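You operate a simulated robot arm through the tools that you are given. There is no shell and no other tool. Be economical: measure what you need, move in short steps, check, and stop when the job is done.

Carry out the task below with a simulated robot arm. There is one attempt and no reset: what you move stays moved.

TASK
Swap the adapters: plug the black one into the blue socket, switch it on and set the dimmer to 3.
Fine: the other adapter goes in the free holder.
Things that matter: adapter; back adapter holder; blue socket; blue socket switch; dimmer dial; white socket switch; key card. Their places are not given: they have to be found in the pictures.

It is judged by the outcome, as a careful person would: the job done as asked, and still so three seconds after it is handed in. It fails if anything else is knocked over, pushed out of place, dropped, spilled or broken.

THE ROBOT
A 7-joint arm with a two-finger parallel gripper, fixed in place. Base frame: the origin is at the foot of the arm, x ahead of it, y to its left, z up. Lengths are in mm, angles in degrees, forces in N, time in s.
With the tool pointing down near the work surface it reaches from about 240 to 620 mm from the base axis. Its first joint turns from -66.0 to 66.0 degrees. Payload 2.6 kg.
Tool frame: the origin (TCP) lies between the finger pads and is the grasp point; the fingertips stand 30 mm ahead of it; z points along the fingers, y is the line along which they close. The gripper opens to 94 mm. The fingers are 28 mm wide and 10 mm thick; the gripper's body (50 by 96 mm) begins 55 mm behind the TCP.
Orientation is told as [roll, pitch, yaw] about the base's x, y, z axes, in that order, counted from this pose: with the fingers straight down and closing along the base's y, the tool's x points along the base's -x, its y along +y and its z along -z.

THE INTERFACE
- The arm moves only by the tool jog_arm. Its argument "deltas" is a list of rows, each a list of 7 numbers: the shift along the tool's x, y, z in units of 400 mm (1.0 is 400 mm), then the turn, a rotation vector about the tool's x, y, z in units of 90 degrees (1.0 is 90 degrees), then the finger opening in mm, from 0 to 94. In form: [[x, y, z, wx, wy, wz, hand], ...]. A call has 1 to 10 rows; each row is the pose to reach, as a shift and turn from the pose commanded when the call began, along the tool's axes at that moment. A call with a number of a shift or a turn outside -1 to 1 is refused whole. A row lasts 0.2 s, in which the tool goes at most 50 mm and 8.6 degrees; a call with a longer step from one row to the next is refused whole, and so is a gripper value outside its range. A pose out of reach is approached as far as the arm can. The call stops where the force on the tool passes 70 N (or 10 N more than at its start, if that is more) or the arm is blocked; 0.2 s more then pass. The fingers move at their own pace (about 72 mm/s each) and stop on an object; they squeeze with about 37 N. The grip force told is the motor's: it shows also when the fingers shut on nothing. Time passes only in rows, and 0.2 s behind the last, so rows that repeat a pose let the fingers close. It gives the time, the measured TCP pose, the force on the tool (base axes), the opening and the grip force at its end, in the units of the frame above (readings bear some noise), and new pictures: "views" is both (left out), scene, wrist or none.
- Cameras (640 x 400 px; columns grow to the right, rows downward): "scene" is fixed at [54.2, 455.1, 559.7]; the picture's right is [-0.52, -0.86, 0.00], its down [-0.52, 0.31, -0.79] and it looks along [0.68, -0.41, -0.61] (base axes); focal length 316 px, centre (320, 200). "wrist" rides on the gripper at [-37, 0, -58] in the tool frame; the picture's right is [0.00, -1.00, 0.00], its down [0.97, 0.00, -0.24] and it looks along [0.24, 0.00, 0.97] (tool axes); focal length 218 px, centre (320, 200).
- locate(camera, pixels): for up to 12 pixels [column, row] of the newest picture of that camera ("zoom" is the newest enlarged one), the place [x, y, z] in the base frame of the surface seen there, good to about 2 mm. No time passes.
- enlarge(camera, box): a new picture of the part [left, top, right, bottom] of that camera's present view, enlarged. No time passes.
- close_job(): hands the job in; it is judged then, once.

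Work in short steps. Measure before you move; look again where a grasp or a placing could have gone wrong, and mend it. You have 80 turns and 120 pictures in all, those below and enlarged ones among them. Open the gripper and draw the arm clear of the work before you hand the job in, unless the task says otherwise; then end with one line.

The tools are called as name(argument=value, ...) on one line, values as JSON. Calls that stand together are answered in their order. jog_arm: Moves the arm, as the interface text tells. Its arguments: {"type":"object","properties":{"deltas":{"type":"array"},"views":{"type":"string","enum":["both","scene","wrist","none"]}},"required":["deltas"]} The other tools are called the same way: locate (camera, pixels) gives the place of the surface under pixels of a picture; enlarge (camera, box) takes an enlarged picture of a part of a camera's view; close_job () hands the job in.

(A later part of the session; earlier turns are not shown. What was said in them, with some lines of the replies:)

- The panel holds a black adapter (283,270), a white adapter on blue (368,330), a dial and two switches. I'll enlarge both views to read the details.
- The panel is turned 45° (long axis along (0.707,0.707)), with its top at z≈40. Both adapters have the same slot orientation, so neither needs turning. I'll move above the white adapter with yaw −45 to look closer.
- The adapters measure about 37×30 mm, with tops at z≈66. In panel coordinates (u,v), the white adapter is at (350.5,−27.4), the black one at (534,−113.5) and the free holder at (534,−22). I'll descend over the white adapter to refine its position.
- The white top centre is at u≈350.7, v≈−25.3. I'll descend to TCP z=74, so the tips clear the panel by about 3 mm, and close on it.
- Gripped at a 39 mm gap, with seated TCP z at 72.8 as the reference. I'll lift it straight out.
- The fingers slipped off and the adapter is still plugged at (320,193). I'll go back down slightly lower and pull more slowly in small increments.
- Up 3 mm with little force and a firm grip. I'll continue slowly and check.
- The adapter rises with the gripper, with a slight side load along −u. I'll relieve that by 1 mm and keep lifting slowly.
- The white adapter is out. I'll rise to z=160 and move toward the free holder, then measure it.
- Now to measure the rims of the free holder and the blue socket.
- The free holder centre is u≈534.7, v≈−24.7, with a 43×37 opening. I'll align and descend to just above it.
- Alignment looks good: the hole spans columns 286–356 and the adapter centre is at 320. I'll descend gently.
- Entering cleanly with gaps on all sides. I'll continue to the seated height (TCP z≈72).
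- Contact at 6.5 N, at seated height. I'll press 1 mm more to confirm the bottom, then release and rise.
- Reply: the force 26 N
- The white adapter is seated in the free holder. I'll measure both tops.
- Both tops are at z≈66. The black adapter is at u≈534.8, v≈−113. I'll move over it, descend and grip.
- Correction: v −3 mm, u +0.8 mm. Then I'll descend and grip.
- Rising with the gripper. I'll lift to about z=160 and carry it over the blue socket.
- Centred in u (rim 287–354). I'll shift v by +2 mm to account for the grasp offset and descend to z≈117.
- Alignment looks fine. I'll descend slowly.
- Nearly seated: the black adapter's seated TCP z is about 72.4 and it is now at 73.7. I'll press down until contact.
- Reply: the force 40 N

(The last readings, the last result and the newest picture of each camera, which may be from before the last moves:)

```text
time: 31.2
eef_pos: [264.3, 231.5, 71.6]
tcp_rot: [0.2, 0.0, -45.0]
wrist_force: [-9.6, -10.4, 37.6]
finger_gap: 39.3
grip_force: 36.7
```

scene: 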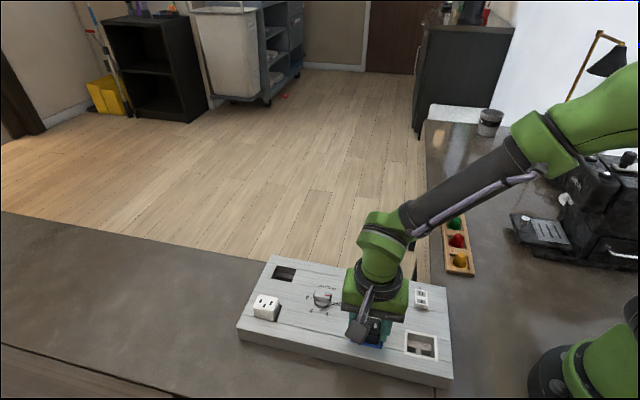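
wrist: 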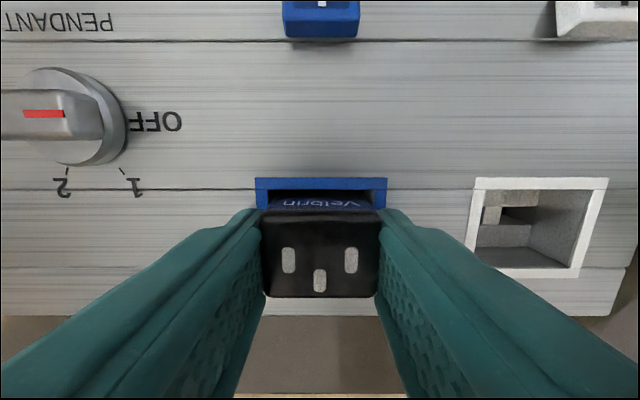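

Firm stop at 37 N. I'll release, rise and check that the top is at z≈66.

jog_arm(deltas=[[0, 0, -0.004, 0, 0, 0, 60], [0, 0, -0.004, 0, 0, 0, 60], [0, 0, -0.08, 0, 0, 0, 60], [0, 0, -0.16, 0, 0, 0, 60], [0, 0, -0.25, 0, 0, 0, 60], [0, 0, -0.25, 0, 0, 0, 60]])

locate(camera="wrist", pixels=[[320, 191], [305, 180], [338, 180], [305, 205], [338, 205]])

enlarge(camera="wrist", box=[130, 20, 470, 240])

```text
time: 32.6
eef_pos: [262.3, 231.6, 170.9]
tcp_rot: [0.0, 0.0, -44.9]
wrist_force: [-0.9, 0.6, -0.3]
finger_gap: 59.9
grip_force: 0.0
```

scene: 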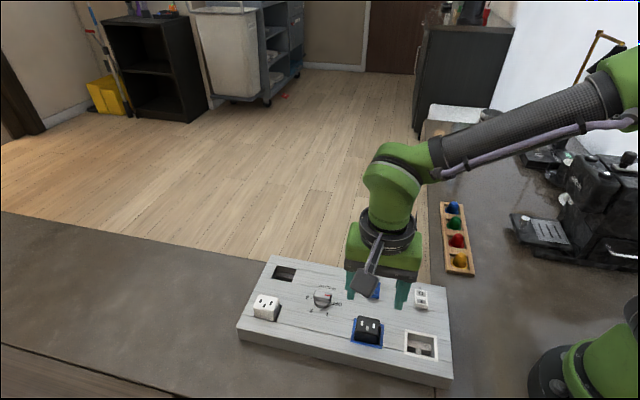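
wrist: 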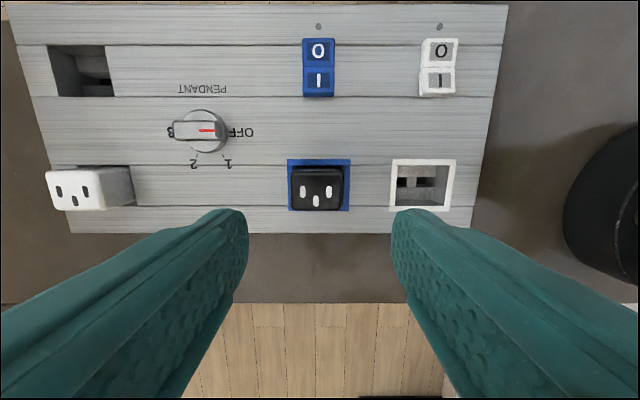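

```text
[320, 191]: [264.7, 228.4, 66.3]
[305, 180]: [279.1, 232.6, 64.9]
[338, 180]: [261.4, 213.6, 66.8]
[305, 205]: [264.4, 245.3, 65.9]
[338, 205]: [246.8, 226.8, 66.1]
```

```text
1.82 times, centred on (300, 130) of wrist
```

zoom: 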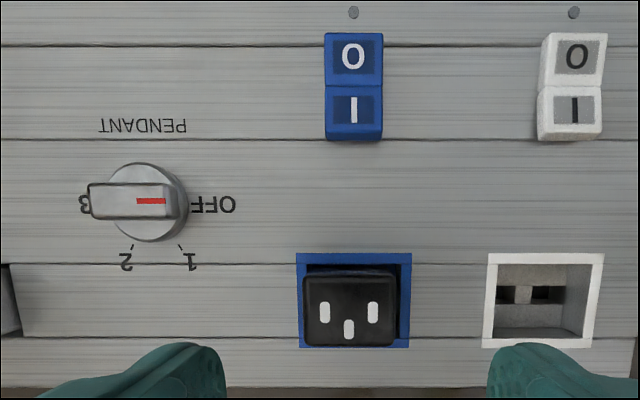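

The black adapter is seated in blue with its top at z=66. Next I'll inspect the switch tilt and the dial geometry.

enlarge(camera="scene", box=[300, 265, 440, 352])

locate(camera="wrist", pixels=[[319, 40], [319, 50], [319, 62], [319, 67], [319, 72], [319, 80], [319, 87], [319, 93], [304, 67], [334, 67], [441, 45], [439, 80]])

locate(camera="wrist", pixels=[[177, 131], [221, 131], [200, 131], [200, 124], [200, 137], [200, 113], [205, 152], [214, 131], [225, 140], [186, 146], [230, 131]])

```text
4.57 times, centred on (370, 308) of scene
```

zoom: 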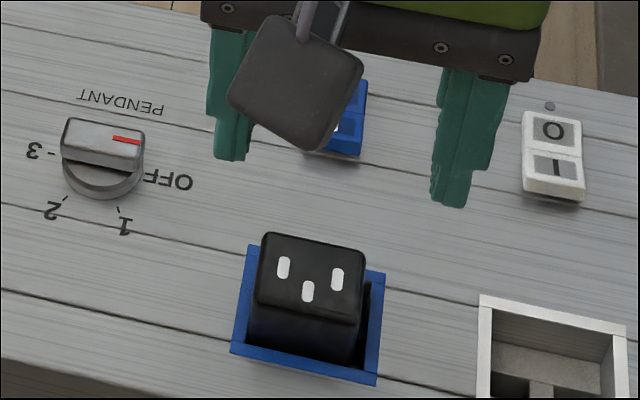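

```text
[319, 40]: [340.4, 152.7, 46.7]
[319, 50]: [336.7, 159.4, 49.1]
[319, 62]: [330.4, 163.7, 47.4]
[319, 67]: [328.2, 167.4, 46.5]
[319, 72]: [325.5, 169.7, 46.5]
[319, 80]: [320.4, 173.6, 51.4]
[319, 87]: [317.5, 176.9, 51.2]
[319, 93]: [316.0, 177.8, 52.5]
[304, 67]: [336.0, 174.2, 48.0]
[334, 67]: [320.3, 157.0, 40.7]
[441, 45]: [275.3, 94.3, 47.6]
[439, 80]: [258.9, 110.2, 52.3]
```

```text
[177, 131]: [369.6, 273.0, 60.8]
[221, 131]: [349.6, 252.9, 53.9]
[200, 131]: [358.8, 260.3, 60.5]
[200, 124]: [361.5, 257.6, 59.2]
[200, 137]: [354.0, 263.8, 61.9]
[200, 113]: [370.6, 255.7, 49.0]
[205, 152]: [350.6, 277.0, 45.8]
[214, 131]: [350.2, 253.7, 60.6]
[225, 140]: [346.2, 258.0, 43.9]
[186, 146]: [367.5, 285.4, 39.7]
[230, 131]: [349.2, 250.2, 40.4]
```

The switch's I edge is raised (52 vs 47), so it is off. I'll close the fingers and go above the I half (u≈349.5, v≈−94), so the 28 mm finger width stays on the I side.

jog_arm(deltas=[[-0.09, 0.001, 0, 0, 0, 0, 0], [-0.181, 0.001, 0, 0, 0, 0, 0], [-0.181, 0.001, 0.1, 0, 0, 0, 0], [-0.181, 0.001, 0.16, 0, 0, 0, 0], [-0.181, 0.001, 0.2, 0, 0, 0, 0], [-0.181, 0.001, 0.2, 0, 0, 0, 0]])

enlarge(camera="scene", box=[320, 240, 440, 315])

```text
time: 34.0
eef_pos: [316.4, 178.5, 90.7]
tcp_rot: [0.0, 0.0, -45.1]
wrist_force: [0.3, 1.0, -0.3]
finger_gap: 0.0
grip_force: 32.8
```

scene: 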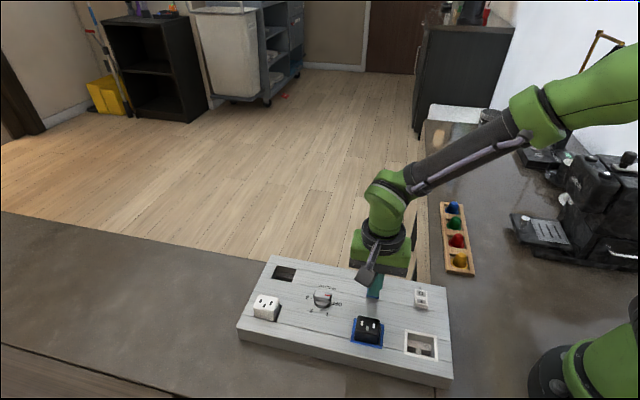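
wrist: 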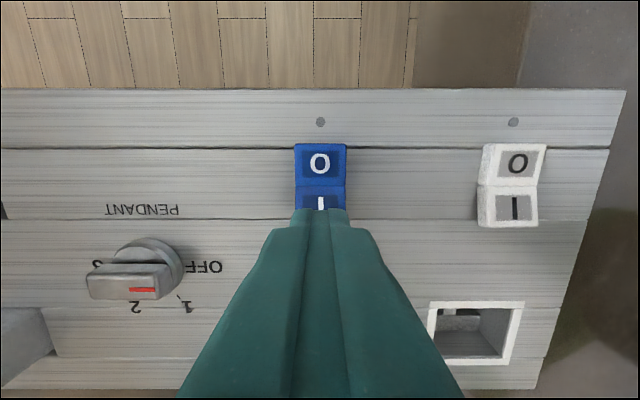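

```text
5.33 times, centred on (380, 278) of scene
```

zoom: 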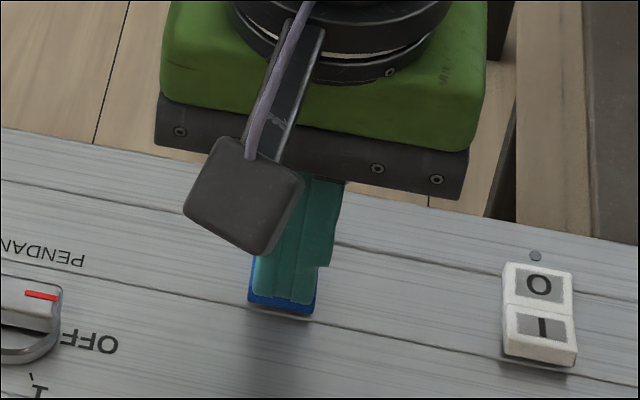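

At v=−97.5; shift +3.5 mm to v and press down gently.

jog_arm(deltas=[[0.009, 0, 0.005, 0, 0, 0, 0], [0.009, 0, 0.012, 0, 0, 0, 0], [0.009, 0, 0.018, 0, 0, 0, 0], [0.009, 0, 0.023, 0, 0, 0, 0], [0.009, 0, 0.028, 0, 0, 0, 0], [0.009, 0, 0.032, 0, 0, 0, 0]], views="wrist")

```text
time: 35.4
eef_pos: [313.7, 182.4, 77.2]
tcp_rot: [0.0, 0.0, -45.0]
wrist_force: [-2.0, -2.3, 6.6]
finger_gap: 0.3
grip_force: 32.9
```

wrist: 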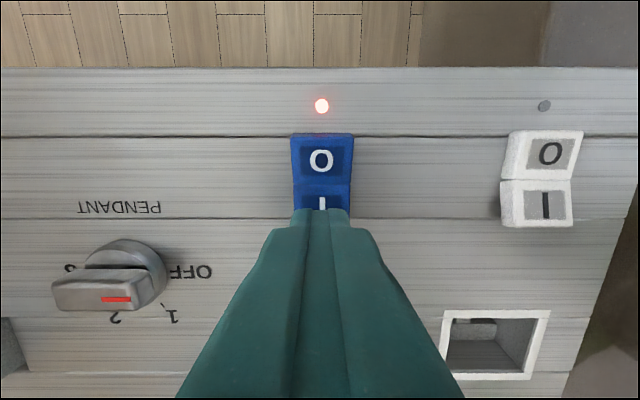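

The indicator is lit, so blue is on. I'll lift and go over the dial (u≈440, v≈−69), opening the fingers.

jog_arm(deltas=[[0, 0, -0.06, 0, 0, 0, 0], [0, 0, -0.16, 0, 0, 0, 0], [0.03, 0.1, -0.18, 0, 0, 0, 50], [0.059, 0.2, -0.18, 0, 0, 0, 50], [0.059, 0.223, -0.18, 0, 0, 0, 50], [0.059, 0.223, -0.18, 0, 0, 0, 50]])

enlarge(camera="wrist", box=[220, 120, 480, 260])

```text
time: 36.8
eef_pos: [361.3, 264.3, 148.2]
tcp_rot: [-0.1, -0.1, -45.0]
wrist_force: [0.4, 0.8, -0.4]
finger_gap: 50.2
grip_force: 0.0
```

scene: 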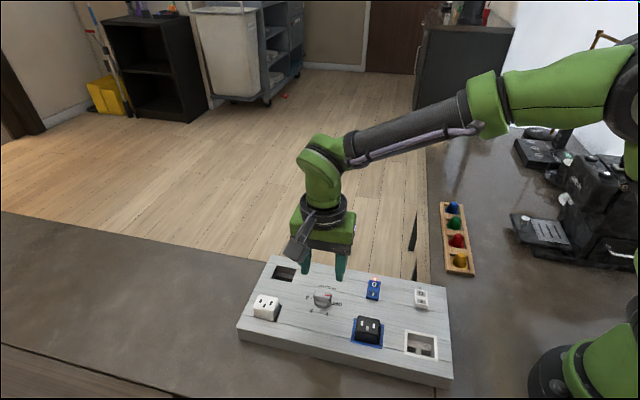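
wrist: 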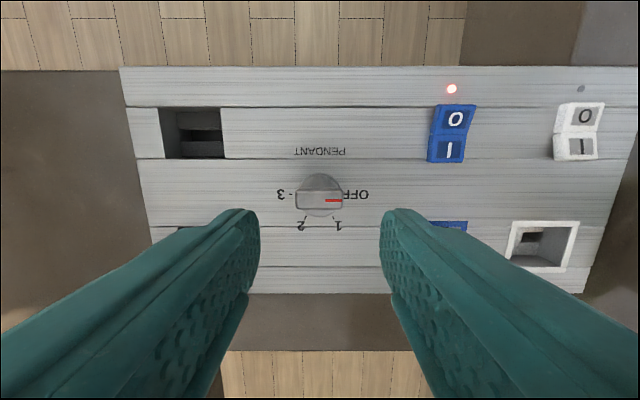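

```text
2.46 times, centred on (350, 190) of wrist
```

zoom: 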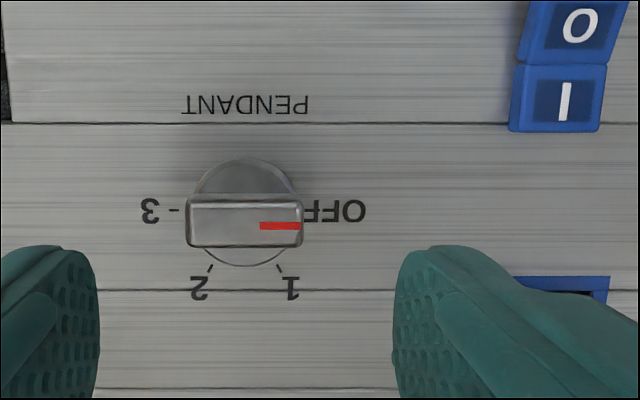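

locate(camera="zoom", pixels=[[190, 222], [300, 216], [245, 203], [245, 222], [245, 243], [245, 175], [245, 258], [200, 185], [292, 185], [180, 211]])

```text
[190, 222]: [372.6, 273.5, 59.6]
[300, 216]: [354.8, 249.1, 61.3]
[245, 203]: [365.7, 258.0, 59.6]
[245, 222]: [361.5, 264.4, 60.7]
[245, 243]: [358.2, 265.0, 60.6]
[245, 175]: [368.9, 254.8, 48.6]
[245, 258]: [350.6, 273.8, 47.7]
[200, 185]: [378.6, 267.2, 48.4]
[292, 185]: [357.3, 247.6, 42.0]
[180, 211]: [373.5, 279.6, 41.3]
```

The dial handle is centred at u≈441.7, v≈−69.3, spanning z 48–61, with the pointer on OFF (0°) and 3 at 180° clockwise seen from above. I'll turn the gripper to yaw +45 so it closes across the handle.

jog_arm(deltas=[[0, 0, 0, 0, 0, -0.095, 50], [0, 0, 0, 0, 0, -0.19, 50], [0, 0, 0, 0, 0, -0.285, 50], [0, 0, 0, 0, 0, -0.38, 50], [0, 0, 0, 0, 0, -0.475, 50], [0, 0, 0, 0, 0, -0.57, 50], [0, 0, 0, 0, 0, -0.665, 50], [0, 0, 0, 0, 0, -0.76, 50], [0, 0, 0, 0, 0, -0.855, 50], [0, 0, 0, 0, 0, -0.95, 50]], views="none")

jog_arm(deltas=[[0, 0, 0.03, 0, 0, -0.05, 50], [0, 0, 0.06, 0, 0, -0.05, 50], [0, 0, 0.09, 0, 0, -0.05, 50], [0, 0, 0.09, 0, 0, -0.05, 50]])

```text
time: 39.0
eef_pos: [360.6, 263.4, 148.7]
tcp_rot: [0.1, 0.0, 40.7]
wrist_force: [1.0, 0.2, -0.4]
finger_gap: 50.0
grip_force: 0.1
```

```text
time: 40.0
eef_pos: [359.5, 262.9, 112.8]
tcp_rot: [0.0, -0.1, 45.0]
wrist_force: [0.7, -0.2, 0.7]
finger_gap: 49.9
grip_force: 0.1
```

scene: 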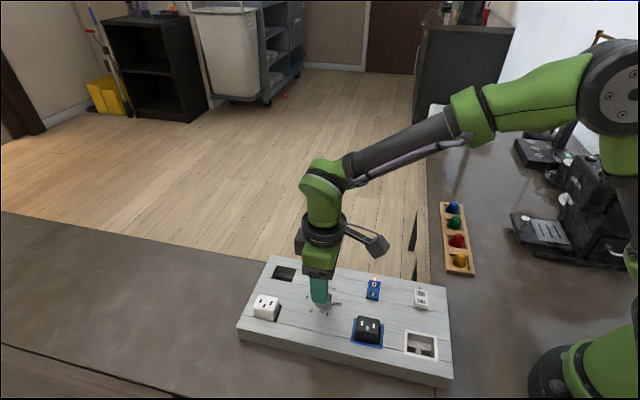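
wrist: 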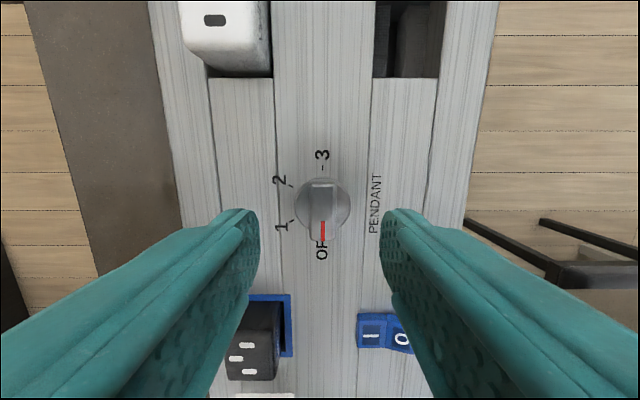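

The handle is between the fingers at (323,212). I'll descend to TCP z≈80.5 and close.

jog_arm(deltas=[[-0.004, -0.0025, 0.04, 0, 0, 0, 50], [-0.004, -0.0025, 0.081, 0, 0, 0, 40], [-0.004, -0.0025, 0.081, 0, 0, 0, 0], [-0.004, -0.0025, 0.081, 0, 0, 0, 0], [-0.004, -0.0025, 0.081, 0, 0, 0, 0], [-0.004, -0.0025, 0.081, 0, 0, 0, 0]])

```text
time: 41.4
eef_pos: [362.2, 262.1, 81.7]
tcp_rot: [0.0, 0.0, 45.0]
wrist_force: [1.9, -0.3, -3.5]
finger_gap: 15.1
grip_force: 44.7
```

scene: 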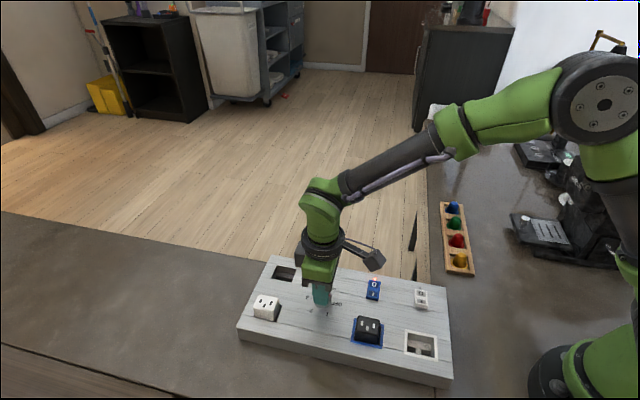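
wrist: 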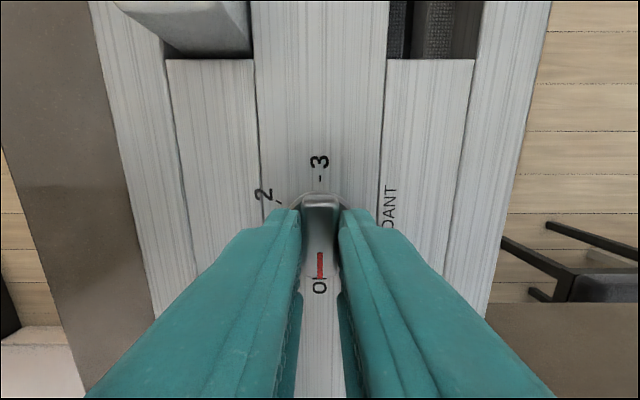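

Gripped. I'll turn clockwise (tool +z) 60° first.

jog_arm(deltas=[[0, 0, 0, 0, 0, 0.067, 0], [0, 0, 0, 0, 0, 0.133, 0], [0, 0, 0, 0, 0, 0.2, 0], [0, 0, 0, 0, 0, 0.267, 0], [0, 0, 0, 0, 0, 0.333, 0], [0, 0, 0, 0, 0, 0.4, 0], [0, 0, 0, 0, 0, 0.467, 0], [0, 0, 0, 0, 0, 0.533, 0], [0, 0, 0, 0, 0, 0.6, 0], [0, 0, 0, 0, 0, 0.667, 0]], views="wrist")

```text
time: 43.6
eef_pos: [362.6, 263.5, 82.1]
tcp_rot: [0.0, 0.0, -15.1]
wrist_force: [7.3, 3.8, -1.3]
finger_gap: 15.1
grip_force: 45.1
```

wrist: 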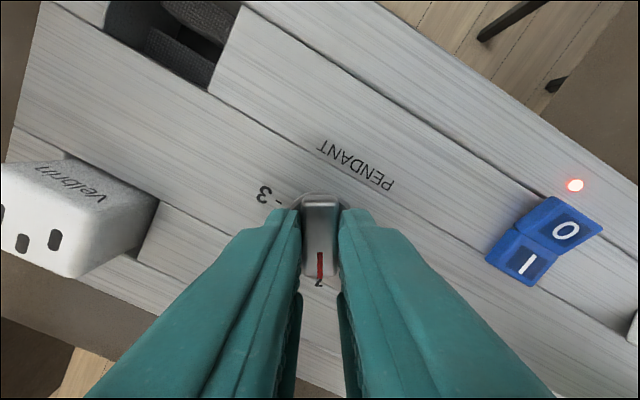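

The pointer is at 1. Another 60°, with a small recentring shift.

jog_arm(deltas=[[-0.0017, 0.0015, 0, 0, 0, 0.067, 0], [-0.0017, 0.0015, 0, 0, 0, 0.133, 0], [-0.0017, 0.0015, 0, 0, 0, 0.2, 0], [-0.0017, 0.0015, 0, 0, 0, 0.267, 0], [-0.0017, 0.0015, 0, 0, 0, 0.333, 0], [-0.0017, 0.0015, 0, 0, 0, 0.4, 0], [-0.0017, 0.0015, 0, 0, 0, 0.467, 0], [-0.0017, 0.0015, 0, 0, 0, 0.533, 0], [-0.0017, 0.0015, 0, 0, 0, 0.6, 0], [-0.0017, 0.0015, 0, 0, 0, 0.667, 0]], views="wrist")

```text
time: 45.8
eef_pos: [362.6, 263.4, 81.2]
tcp_rot: [-0.1, 0.1, -75.2]
wrist_force: [-7.6, 0.4, 9.1]
finger_gap: 14.9
grip_force: 45.2
```

wrist: 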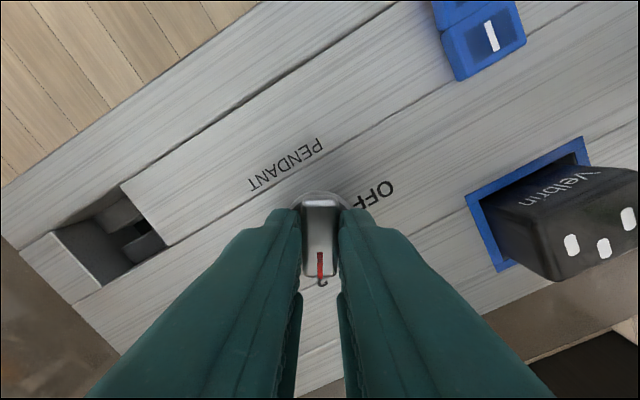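

At 2. The last 60° to 3.

jog_arm(deltas=[[0.0005, -0.002, -0.001, 0, 0, 0.067, 0], [0.0005, -0.002, -0.001, 0, 0, 0.133, 0], [0.0005, -0.002, -0.001, 0, 0, 0.2, 0], [0.0005, -0.002, -0.001, 0, 0, 0.267, 0], [0.0005, -0.002, -0.001, 0, 0, 0.333, 0], [0.0005, -0.002, -0.001, 0, 0, 0.4, 0], [0.0005, -0.002, -0.001, 0, 0, 0.467, 0], [0.0005, -0.002, -0.001, 0, 0, 0.533, 0], [0.0005, -0.002, -0.001, 0, 0, 0.6, 0], [0.0005, -0.002, -0.001, 0, 0, 0.667, 0]])

```text
time: 48.0
eef_pos: [363.4, 263.2, 81.0]
tcp_rot: [0.0, 0.1, -135.1]
wrist_force: [12.8, 17.0, -14.4]
finger_gap: 15.1
grip_force: 44.9
```

scene: 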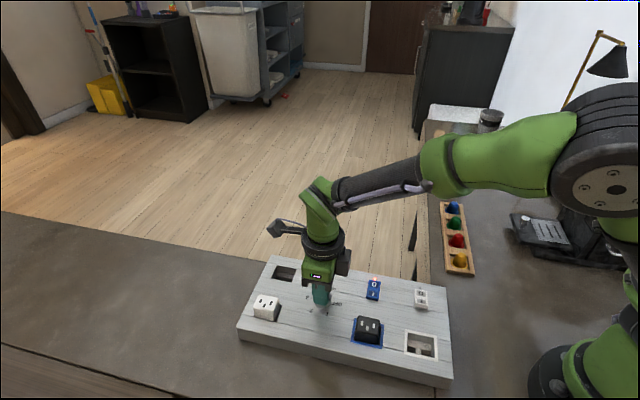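
wrist: 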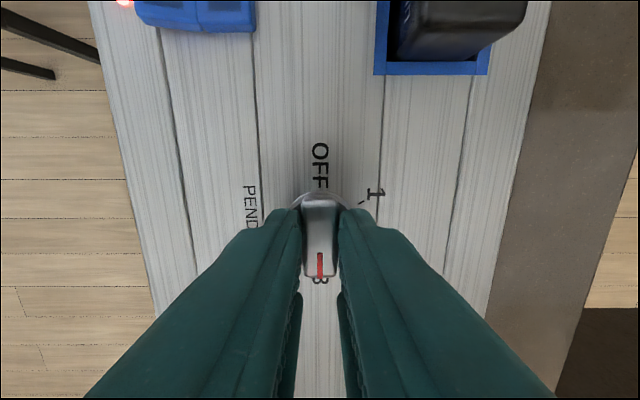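

At 3. I'll release and rise straight up.

jog_arm(deltas=[[0, 0, 0, 0, 0, 0, 40], [0, 0, 0, 0, 0, 0, 50], [0, 0, -0.06, 0, 0, 0, 50], [0, 0, -0.16, 0, 0, 0, 50], [0, 0, -0.28, 0, 0, 0, 50], [0, 0, -0.4, 0, 0, 0, 50], [-0.1, 0, -0.45, 0, 0, 0, 50], [-0.1, 0, -0.45, 0, 0, 0, 50]])

enlarge(camera="scene", box=[230, 245, 460, 389])

enlarge(camera="wrist", box=[220, 60, 480, 240])

```text
time: 49.8
eef_pos: [332.7, 234.8, 258.2]
tcp_rot: [0.1, 0.0, -135.0]
wrist_force: [-0.3, -0.5, 0.4]
finger_gap: 49.9
grip_force: 0.1
```

scene: 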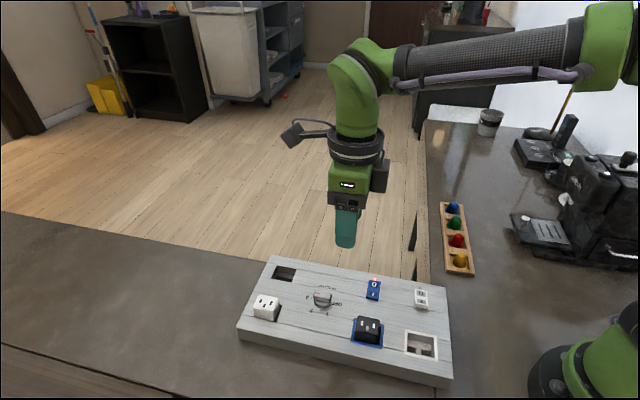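
wrist: 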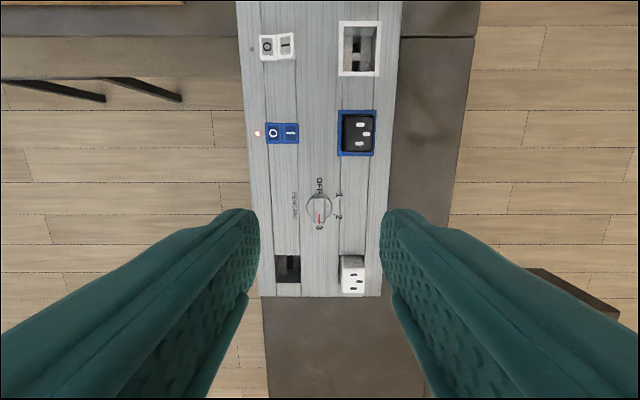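

```text
2.78 times, centred on (345, 317) of scene
```

zoom: 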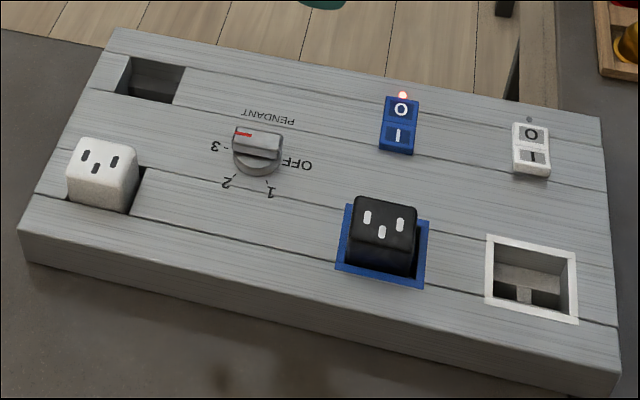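

```text
2.22 times, centred on (350, 150) of wrist
```

zoom: 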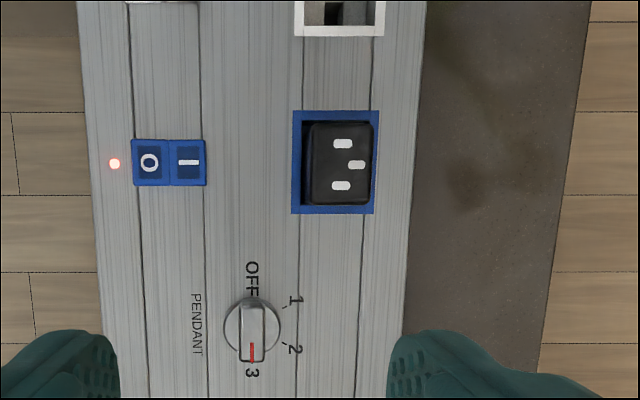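

The black adapter is seated in blue, the lamp is lit, the dial points to 3, and the white adapter is seated in the holder that was free. The arm is clear, so I'm handing it in.

close_job()

```text
The job is handed in.
```

The black adapter is plugged into the blue socket, which is switched on with its lamp lit; the dimmer is at 3, and the white adapter is in the holder that was free.
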